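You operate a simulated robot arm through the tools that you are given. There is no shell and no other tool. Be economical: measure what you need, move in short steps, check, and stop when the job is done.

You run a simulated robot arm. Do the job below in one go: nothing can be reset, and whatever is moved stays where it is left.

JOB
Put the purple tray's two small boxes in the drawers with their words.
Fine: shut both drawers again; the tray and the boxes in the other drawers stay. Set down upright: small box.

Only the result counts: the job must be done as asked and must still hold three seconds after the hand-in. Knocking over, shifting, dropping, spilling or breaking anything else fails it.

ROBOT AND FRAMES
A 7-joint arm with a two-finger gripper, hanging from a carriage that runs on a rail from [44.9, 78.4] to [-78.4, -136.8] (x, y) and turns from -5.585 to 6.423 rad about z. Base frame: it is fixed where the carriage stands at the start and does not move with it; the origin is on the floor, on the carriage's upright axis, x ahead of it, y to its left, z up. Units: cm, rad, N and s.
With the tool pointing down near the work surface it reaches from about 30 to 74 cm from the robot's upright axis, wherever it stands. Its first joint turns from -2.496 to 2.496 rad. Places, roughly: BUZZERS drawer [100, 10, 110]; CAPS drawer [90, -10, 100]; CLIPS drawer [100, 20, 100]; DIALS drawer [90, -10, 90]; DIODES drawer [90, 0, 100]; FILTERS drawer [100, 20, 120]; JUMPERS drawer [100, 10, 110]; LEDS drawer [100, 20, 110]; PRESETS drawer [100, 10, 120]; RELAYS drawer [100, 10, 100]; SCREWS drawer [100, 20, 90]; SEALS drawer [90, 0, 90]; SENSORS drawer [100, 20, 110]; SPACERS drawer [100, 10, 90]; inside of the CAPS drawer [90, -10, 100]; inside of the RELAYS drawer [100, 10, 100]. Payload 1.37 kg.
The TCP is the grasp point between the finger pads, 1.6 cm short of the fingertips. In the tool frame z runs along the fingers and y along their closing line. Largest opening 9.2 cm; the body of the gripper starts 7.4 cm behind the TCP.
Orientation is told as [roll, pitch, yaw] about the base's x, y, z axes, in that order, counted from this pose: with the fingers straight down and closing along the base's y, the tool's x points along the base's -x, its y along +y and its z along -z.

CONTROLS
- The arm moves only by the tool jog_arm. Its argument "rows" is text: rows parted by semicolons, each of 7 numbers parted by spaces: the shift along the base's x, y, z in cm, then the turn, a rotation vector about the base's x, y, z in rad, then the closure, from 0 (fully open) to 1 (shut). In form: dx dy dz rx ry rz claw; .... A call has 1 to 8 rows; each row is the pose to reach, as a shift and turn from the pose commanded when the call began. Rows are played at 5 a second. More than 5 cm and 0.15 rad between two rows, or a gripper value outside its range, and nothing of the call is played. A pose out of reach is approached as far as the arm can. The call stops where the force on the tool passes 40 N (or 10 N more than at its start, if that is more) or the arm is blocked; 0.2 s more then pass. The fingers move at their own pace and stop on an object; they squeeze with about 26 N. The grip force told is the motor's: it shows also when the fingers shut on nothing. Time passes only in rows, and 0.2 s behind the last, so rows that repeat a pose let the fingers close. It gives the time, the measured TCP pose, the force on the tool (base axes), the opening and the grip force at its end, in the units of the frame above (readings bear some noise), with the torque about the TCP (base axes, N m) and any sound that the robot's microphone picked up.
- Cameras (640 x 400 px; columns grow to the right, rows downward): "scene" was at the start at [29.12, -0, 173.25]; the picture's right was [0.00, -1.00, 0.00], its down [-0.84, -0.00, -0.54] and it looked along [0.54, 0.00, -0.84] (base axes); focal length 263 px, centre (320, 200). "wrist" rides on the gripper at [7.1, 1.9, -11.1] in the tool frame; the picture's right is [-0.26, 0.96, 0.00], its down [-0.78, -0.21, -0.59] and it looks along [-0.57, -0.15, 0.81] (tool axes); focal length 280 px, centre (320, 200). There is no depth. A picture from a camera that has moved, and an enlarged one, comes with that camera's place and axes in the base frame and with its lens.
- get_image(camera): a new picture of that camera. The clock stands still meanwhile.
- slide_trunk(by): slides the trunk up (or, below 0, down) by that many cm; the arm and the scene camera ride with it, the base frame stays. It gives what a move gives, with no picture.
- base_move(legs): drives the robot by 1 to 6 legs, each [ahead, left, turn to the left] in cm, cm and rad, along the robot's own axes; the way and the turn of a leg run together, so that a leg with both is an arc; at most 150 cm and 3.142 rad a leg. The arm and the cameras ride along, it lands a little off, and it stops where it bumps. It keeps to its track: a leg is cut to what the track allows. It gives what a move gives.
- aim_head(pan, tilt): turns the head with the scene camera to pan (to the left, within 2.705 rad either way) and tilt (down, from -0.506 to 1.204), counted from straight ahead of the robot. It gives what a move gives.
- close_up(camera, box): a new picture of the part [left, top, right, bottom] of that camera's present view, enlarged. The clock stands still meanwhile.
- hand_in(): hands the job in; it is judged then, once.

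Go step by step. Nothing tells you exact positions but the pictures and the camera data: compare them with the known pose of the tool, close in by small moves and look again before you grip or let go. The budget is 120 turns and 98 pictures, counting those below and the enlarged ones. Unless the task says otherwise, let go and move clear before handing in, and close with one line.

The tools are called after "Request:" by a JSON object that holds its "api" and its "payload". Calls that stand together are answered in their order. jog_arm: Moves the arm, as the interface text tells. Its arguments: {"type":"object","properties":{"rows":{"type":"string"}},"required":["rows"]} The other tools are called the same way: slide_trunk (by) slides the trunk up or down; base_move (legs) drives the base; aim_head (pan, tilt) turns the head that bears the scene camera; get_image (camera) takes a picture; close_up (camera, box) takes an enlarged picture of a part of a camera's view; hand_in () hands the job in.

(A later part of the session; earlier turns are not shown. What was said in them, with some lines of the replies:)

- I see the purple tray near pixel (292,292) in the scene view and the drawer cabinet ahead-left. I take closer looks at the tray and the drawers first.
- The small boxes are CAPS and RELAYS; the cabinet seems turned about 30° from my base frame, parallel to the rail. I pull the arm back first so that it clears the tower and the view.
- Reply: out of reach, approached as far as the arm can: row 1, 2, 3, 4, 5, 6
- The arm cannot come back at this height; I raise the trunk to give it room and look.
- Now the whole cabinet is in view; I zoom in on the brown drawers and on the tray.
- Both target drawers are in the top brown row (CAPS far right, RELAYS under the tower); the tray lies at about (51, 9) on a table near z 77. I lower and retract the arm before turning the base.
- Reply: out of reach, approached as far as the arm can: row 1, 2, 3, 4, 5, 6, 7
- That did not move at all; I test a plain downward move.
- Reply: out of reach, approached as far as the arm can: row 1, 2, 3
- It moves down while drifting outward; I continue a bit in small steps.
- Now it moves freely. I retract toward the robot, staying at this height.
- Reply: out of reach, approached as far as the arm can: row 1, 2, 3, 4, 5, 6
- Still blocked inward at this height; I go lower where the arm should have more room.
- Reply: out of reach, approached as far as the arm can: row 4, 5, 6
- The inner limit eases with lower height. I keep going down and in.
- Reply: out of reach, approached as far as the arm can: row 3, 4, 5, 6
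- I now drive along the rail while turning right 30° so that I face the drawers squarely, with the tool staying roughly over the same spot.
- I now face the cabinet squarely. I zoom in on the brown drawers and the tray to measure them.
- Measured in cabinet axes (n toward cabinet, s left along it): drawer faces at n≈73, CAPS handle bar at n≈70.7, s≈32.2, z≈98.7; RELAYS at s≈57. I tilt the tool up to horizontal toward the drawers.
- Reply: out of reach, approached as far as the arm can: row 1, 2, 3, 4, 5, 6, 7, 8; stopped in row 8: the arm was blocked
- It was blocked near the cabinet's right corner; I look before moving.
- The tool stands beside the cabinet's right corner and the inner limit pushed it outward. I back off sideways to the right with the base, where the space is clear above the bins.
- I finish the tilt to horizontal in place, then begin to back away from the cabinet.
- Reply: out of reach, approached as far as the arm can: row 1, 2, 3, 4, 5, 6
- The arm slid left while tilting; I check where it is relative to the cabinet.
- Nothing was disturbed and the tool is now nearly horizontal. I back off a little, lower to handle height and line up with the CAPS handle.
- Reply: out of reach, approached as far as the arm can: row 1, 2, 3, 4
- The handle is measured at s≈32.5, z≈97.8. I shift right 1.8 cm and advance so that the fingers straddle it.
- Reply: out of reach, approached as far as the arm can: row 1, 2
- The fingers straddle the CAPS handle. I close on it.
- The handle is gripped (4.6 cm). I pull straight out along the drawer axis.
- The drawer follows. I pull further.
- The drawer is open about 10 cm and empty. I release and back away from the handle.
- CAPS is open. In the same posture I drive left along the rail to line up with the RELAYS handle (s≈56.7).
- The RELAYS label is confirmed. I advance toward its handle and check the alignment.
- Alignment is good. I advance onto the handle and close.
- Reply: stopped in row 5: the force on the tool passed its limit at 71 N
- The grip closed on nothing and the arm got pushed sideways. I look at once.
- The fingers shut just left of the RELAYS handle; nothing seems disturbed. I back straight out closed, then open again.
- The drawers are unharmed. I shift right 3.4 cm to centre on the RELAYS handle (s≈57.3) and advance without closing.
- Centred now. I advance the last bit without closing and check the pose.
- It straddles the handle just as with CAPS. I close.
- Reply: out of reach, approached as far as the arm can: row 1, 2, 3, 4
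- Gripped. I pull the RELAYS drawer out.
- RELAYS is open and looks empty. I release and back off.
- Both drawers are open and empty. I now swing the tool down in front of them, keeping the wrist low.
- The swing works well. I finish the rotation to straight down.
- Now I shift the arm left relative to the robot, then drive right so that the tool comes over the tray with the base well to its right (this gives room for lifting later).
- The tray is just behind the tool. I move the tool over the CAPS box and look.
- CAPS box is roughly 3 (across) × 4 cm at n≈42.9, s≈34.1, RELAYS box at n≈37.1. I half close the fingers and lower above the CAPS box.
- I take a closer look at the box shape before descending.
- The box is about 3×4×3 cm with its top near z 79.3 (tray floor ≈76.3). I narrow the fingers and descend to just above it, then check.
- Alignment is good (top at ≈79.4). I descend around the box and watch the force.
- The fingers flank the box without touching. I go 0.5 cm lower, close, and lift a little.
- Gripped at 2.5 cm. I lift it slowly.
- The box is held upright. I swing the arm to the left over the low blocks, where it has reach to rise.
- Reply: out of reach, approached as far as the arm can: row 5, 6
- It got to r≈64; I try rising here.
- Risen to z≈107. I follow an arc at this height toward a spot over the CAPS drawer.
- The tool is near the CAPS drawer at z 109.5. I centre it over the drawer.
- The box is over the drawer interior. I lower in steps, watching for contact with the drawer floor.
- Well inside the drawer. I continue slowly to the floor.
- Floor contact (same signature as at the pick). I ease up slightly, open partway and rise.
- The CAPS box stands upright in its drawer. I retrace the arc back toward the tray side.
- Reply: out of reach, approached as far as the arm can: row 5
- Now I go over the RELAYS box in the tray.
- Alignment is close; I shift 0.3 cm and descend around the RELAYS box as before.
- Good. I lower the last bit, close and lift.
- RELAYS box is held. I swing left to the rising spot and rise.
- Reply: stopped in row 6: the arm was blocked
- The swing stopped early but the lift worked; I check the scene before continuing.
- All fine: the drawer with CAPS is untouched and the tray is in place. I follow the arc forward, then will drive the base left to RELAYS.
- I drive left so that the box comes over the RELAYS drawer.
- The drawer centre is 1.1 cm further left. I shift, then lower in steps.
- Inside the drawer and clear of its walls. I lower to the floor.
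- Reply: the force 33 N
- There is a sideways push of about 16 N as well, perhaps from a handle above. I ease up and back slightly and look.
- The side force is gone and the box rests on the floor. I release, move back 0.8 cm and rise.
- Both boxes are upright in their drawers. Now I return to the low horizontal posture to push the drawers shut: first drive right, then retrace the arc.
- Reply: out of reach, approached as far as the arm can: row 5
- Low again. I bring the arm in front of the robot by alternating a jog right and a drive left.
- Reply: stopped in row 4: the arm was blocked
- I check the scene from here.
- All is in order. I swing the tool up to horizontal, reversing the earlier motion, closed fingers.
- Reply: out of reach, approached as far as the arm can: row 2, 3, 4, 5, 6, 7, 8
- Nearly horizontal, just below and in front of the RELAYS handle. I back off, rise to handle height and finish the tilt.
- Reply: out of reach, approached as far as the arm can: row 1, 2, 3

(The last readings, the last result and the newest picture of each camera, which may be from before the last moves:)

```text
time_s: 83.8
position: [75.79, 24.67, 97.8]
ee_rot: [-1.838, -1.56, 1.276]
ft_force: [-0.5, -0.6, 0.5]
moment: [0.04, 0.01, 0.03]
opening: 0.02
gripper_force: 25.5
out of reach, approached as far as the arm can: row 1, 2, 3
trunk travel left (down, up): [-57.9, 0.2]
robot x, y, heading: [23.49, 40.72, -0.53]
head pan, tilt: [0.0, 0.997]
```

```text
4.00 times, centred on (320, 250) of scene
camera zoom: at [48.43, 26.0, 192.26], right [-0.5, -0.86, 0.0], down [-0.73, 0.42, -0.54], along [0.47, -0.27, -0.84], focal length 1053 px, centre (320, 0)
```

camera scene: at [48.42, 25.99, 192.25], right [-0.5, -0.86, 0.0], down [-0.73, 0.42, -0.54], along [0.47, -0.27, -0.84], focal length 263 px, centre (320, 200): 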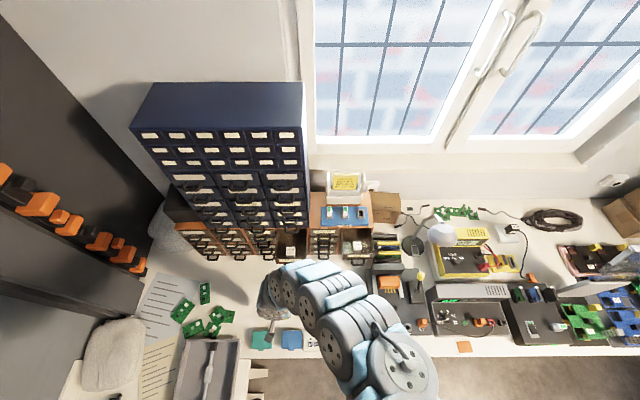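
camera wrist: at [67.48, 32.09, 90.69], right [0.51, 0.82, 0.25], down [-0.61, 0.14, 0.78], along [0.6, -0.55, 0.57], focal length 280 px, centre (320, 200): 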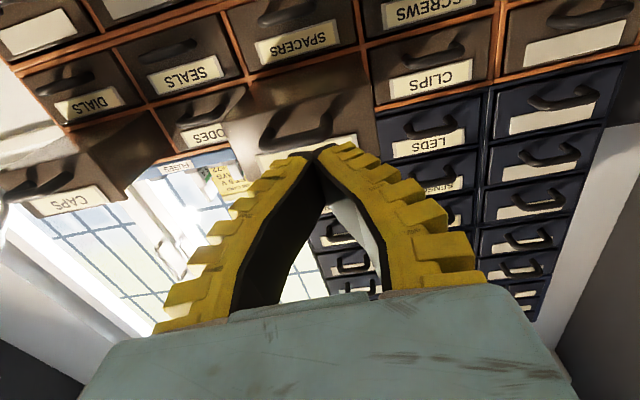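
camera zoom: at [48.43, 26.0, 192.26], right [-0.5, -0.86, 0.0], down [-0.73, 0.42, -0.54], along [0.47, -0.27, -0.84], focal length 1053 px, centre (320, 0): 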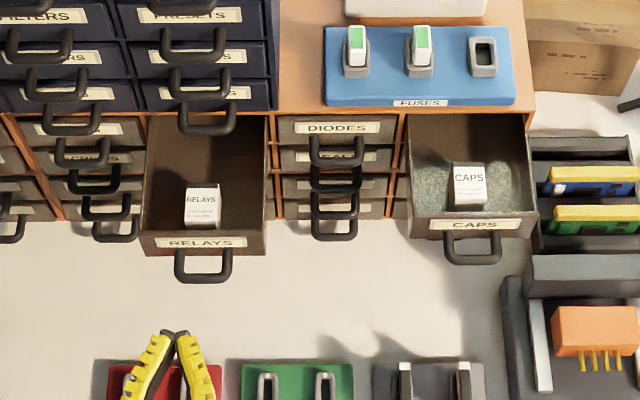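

I line up with the handle's centre and push the RELAYS drawer in gently.

Request:
{"api": "jog_arm", "payload": {"rows": "0.63 -2.9 0 0 0 0 1; 2.4 -3.9 0 0 0 0 1; 3.6 -4.6 0 0 0 0 1; 4.8 -5.3 0 0 0 0 1; 6 -6 0 0 0 0 1; 7.2 -6.7 0 0 0 0 1; 8.4 -7.4 0 0 0 0 1; 9.6 -8.1 0 0 0 0 1"}}

Request:
{"api": "close_up", "payload": {"camera": "scene", "box": [240, 200, 400, 300]}}

```text
time_s: 85.6
position: [85.48, 16.63, 97.79]
ee_rot: [-1.482, -1.56, 0.925]
ft_force: [-0.8, -0.4, 0.5]
moment: [-0.08, -0.01, 0.03]
opening: 0.01
gripper_force: 26.4
trunk travel left (down, up): [-57.9, 0.2]
robot x, y, heading: [23.66, 40.88, -0.531]
head pan, tilt: [0.0, 0.997]
```

```text
4.00 times, centred on (320, 250) of scene
camera zoom: at [48.42, 25.99, 192.24], right [-0.5, -0.86, 0.0], down [-0.73, 0.42, -0.54], along [0.47, -0.27, -0.84], focal length 1053 px, centre (320, 0)
```

zoom: 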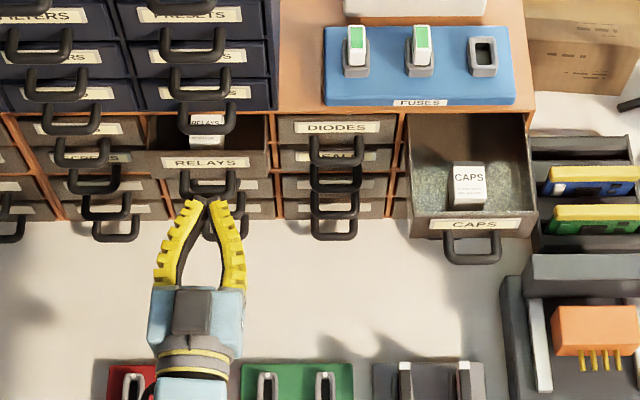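

It slides in nicely, box upright. I push the rest.

Request:
{"api": "jog_arm", "payload": {"rows": "0.95 -0.55 0 0 0 0 1; 1.8 -1.05 0 0 0 0 1; 2.4 -1.4 0 0 0 0 1; 2.8 -1.6 0 0 0 0 1; 3.1 -1.8 0 0 0 0 1; 3.4 -1.95 0 0 0 0 1"}}

Request:
{"api": "close_up", "payload": {"camera": "scene", "box": [240, 200, 400, 300]}}

```text
time_s: 87.0
position: [88.62, 14.71, 97.93]
ee_rot: [-1.481, -1.558, 0.923]
ft_force: [-6.4, 1.3, -0.7]
moment: [-0.04, -0.01, 0.05]
opening: 0.01
gripper_force: 26.3
trunk travel left (down, up): [-57.9, 0.2]
robot x, y, heading: [23.14, 40.98, -0.528]
head pan, tilt: [0.0, 0.997]
```

```text
4.00 times, centred on (320, 250) of scene
camera zoom: at [48.39, 26.0, 192.21], right [-0.5, -0.86, 0.0], down [-0.73, 0.42, -0.54], along [0.47, -0.27, -0.84], focal length 1053 px, centre (320, 0)
```

zoom: 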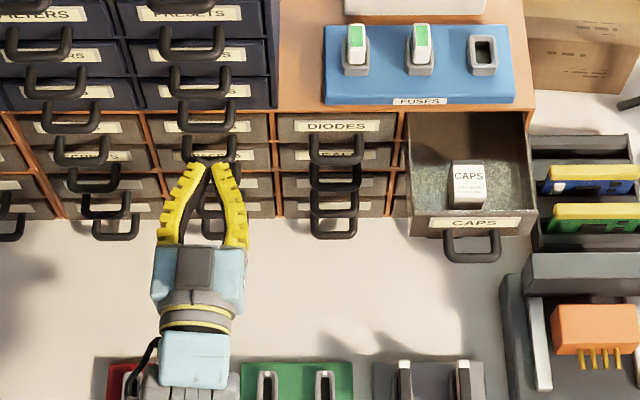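

It appears shut with the stop felt. I press 0.4 cm more to be sure, then back off.

Request:
{"api": "jog_arm", "payload": {"rows": "0.2 -0.1 0 0 0 0 1; 0.4 -0.23 0 0 0 0 1"}}

Request:
{"api": "jog_arm", "payload": {"rows": "-1.5 0.87 0 0 0 0 1; -4 2.3 0 0 0 0 1; -7.5 4.3 0 0 0 0 1; -11 6.4 0 0 0 0 1; -14 8.1 0 0 0 0 1"}}

Request:
{"api": "get_image", "payload": {"camera": "wrist"}}

```text
time_s: 87.6
position: [88.64, 14.66, 97.84]
ee_rot: [-1.333, -1.558, 0.776]
ft_force: [-12.8, 4.5, 2.2]
moment: [0.04, -0.07, 0.12]
opening: 0.61
gripper_force: 27.9
trunk travel left (down, up): [-57.9, 0.2]
robot x, y, heading: [23.12, 40.71, -0.53]
head pan, tilt: [0.0, 0.997]
```

```text
time_s: 88.8
position: [75.22, 22.45, 97.87]
ee_rot: [-1.534, -1.559, 0.975]
ft_force: [0.8, 0.5, 0.4]
moment: [0.03, 0.04, 0.0]
opening: 0.0
gripper_force: 27.3
trunk travel left (down, up): [-57.9, 0.2]
robot x, y, heading: [23.29, 40.27, -0.527]
head pan, tilt: [0.0, 0.997]
```

```text
28 pictures are left
camera wrist: at [66.91, 29.98, 90.78], right [0.51, 0.82, 0.25], down [-0.61, 0.14, 0.78], along [0.61, -0.55, 0.57], focal length 280 px, centre (320, 200)
```

wrist: 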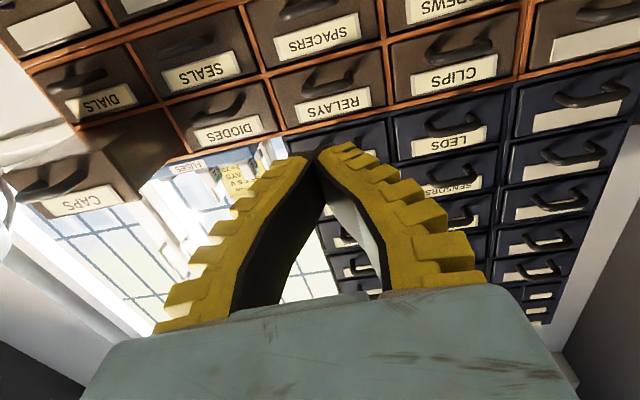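

RELAYS is flush again. I drive right to the CAPS drawer.

Request:
{"api": "base_move", "payload": {"legs": [[0, -24.5, 0]]}}

Request:
{"api": "close_up", "payload": {"camera": "scene", "box": [200, 200, 360, 300]}}

```text
time_s: 90.5
position: [63.28, 1.58, 97.89]
ee_rot: [-1.492, -1.561, 0.932]
ft_force: [0.4, 0.2, 0.1]
moment: [-0.01, 0.01, 0.01]
opening: 0.0
gripper_force: 28.6
trunk travel left (down, up): [-57.9, 0.2]
robot x, y, heading: [11.11, 19.75, -0.525]
head pan, tilt: [0.0, 0.997]
```

```text
4.00 times, centred on (280, 250) of scene
camera zoom: at [36.48, 5.14, 192.25], right [-0.51, -0.86, 0.0], down [-0.72, 0.42, -0.54], along [0.47, -0.27, -0.84], focal length 1053 px, centre (480, 0)
```

zoom: 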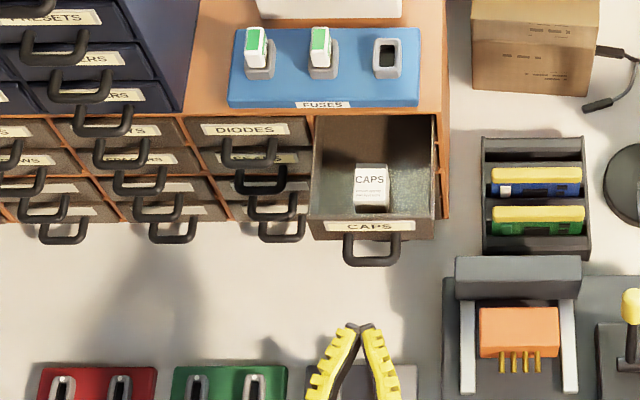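

Aligned within half a centimetre. I push the CAPS drawer in gently.

Request:
{"api": "jog_arm", "payload": {"rows": "2.78 -2.18 0 0 0 0 1; 4 -2.88 0 0 0 0 1; 5.13 -3.53 0 0 0 0 1; 6.25 -4.18 0 0 0 0 1; 7.38 -4.83 0 0 0 0 1; 8.5 -5.48 0 0 0 0 1; 9.6 -6.1 0 0 0 0 1; 10.7 -6.75 0 0 0 0 1"}}

Request:
{"api": "close_up", "payload": {"camera": "scene", "box": [200, 200, 360, 300]}}

```text
time_s: 92.3
position: [73.89, -5.14, 97.68]
ee_rot: [-1.341, -1.561, 0.779]
ft_force: [-0.3, 0.2, -0.4]
moment: [-0.04, -0.02, 0.05]
opening: 0.02
gripper_force: 27.3
trunk travel left (down, up): [-57.9, 0.2]
robot x, y, heading: [11.25, 19.76, -0.528]
head pan, tilt: [0.0, 0.997]
```

```text
4.00 times, centred on (280, 250) of scene
camera zoom: at [36.47, 5.15, 192.24], right [-0.5, -0.86, 0.0], down [-0.72, 0.42, -0.54], along [0.47, -0.27, -0.84], focal length 1053 px, centre (480, 0)
```

zoom: 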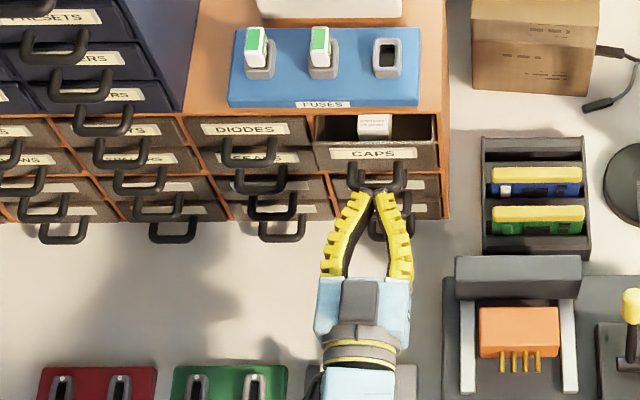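

Nearly in. I push the remaining 3 cm.

Request:
{"api": "jog_arm", "payload": {"rows": "0.87 -0.5 0 0 0 0 1; 1.6 -0.92 0 0 0 0 1; 2.1 -1.2 0 0 0 0 1; 2.45 -1.4 0 0 0 0 1; 2.75 -1.58 0 0 0 0 1; 2.95 -1.7 0 0 0 0 1"}}

Request:
{"api": "jog_arm", "payload": {"rows": "-1.5 0.87 0 0 0 0 1; -4 2.3 0 0 0 0 1; -7.5 4.3 0 0 0 0 1; -11 6.4 0 0 0 0 1; -14 8.1 0 0 0 0 1"}}

Request:
{"api": "get_image", "payload": {"camera": "wrist"}}

Request:
{"api": "close_up", "payload": {"camera": "scene", "box": [200, 180, 360, 360]}}

```text
time_s: 93.7
position: [76.55, -6.7, 97.78]
ee_rot: [-1.352, -1.56, 0.795]
ft_force: [-14.5, 7.9, 8.6]
moment: [-0.04, -0.19, 0.07]
opening: 0.62
gripper_force: 27.9
trunk travel left (down, up): [-57.9, 0.2]
robot x, y, heading: [11.18, 19.9, -0.531]
head pan, tilt: [0.0, 0.997]
```

```text
time_s: 94.9
position: [63.29, 1.59, 97.25]
ee_rot: [-1.6, -1.557, 1.035]
ft_force: [-0.4, 0.3, -0.1]
moment: [0.01, -0.03, 0.02]
opening: 0.0
gripper_force: 27.4
out of reach, approached as far as the arm can: row 5
trunk travel left (down, up): [-57.9, 0.2]
robot x, y, heading: [11.35, 19.95, -0.529]
head pan, tilt: [0.0, 0.997]
```

```text
25 pictures are left
camera wrist: at [54.91, 9.02, 90.15], right [0.52, 0.82, 0.25], down [-0.61, 0.14, 0.78], along [0.6, -0.56, 0.57], focal length 280 px, centre (320, 200)
```

wrist: 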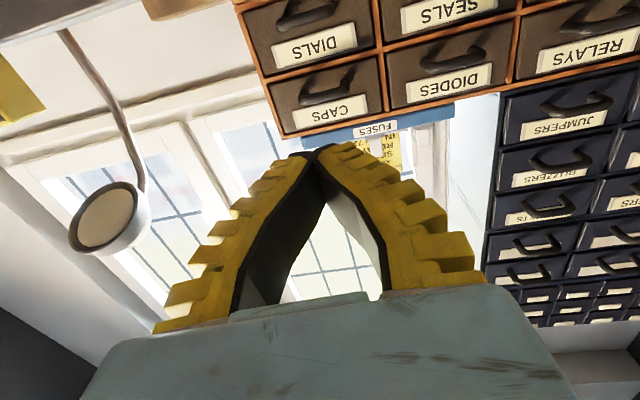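

```text
2.22 times, centred on (280, 270) of scene
camera zoom: at [36.48, 5.13, 192.24], right [-0.51, -0.86, 0.0], down [-0.72, 0.42, -0.54], along [0.47, -0.27, -0.84], focal length 585 px, centre (409, 44)
```

zoom: 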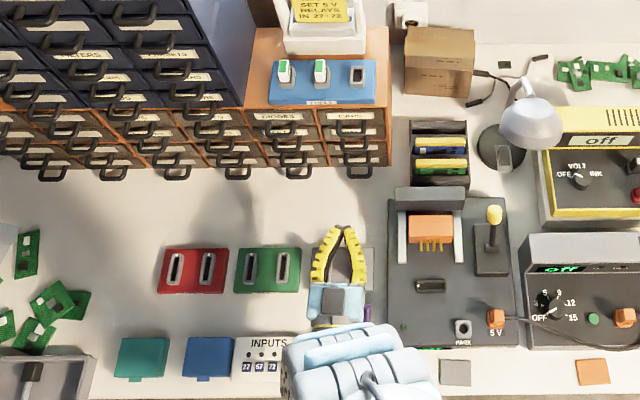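

Both drawers are flush, both boxes were upright when the drawers closed, the tray still stands in place, and the arm is clear. I hand the job in.

Request:
{"api": "hand_in", "payload": {}}

```text
The job is handed in.
```

The CAPS and RELAYS boxes are upright in the drawers with their words, and both drawers are shut. The tray is where it was, and I saw nothing else disturbed.
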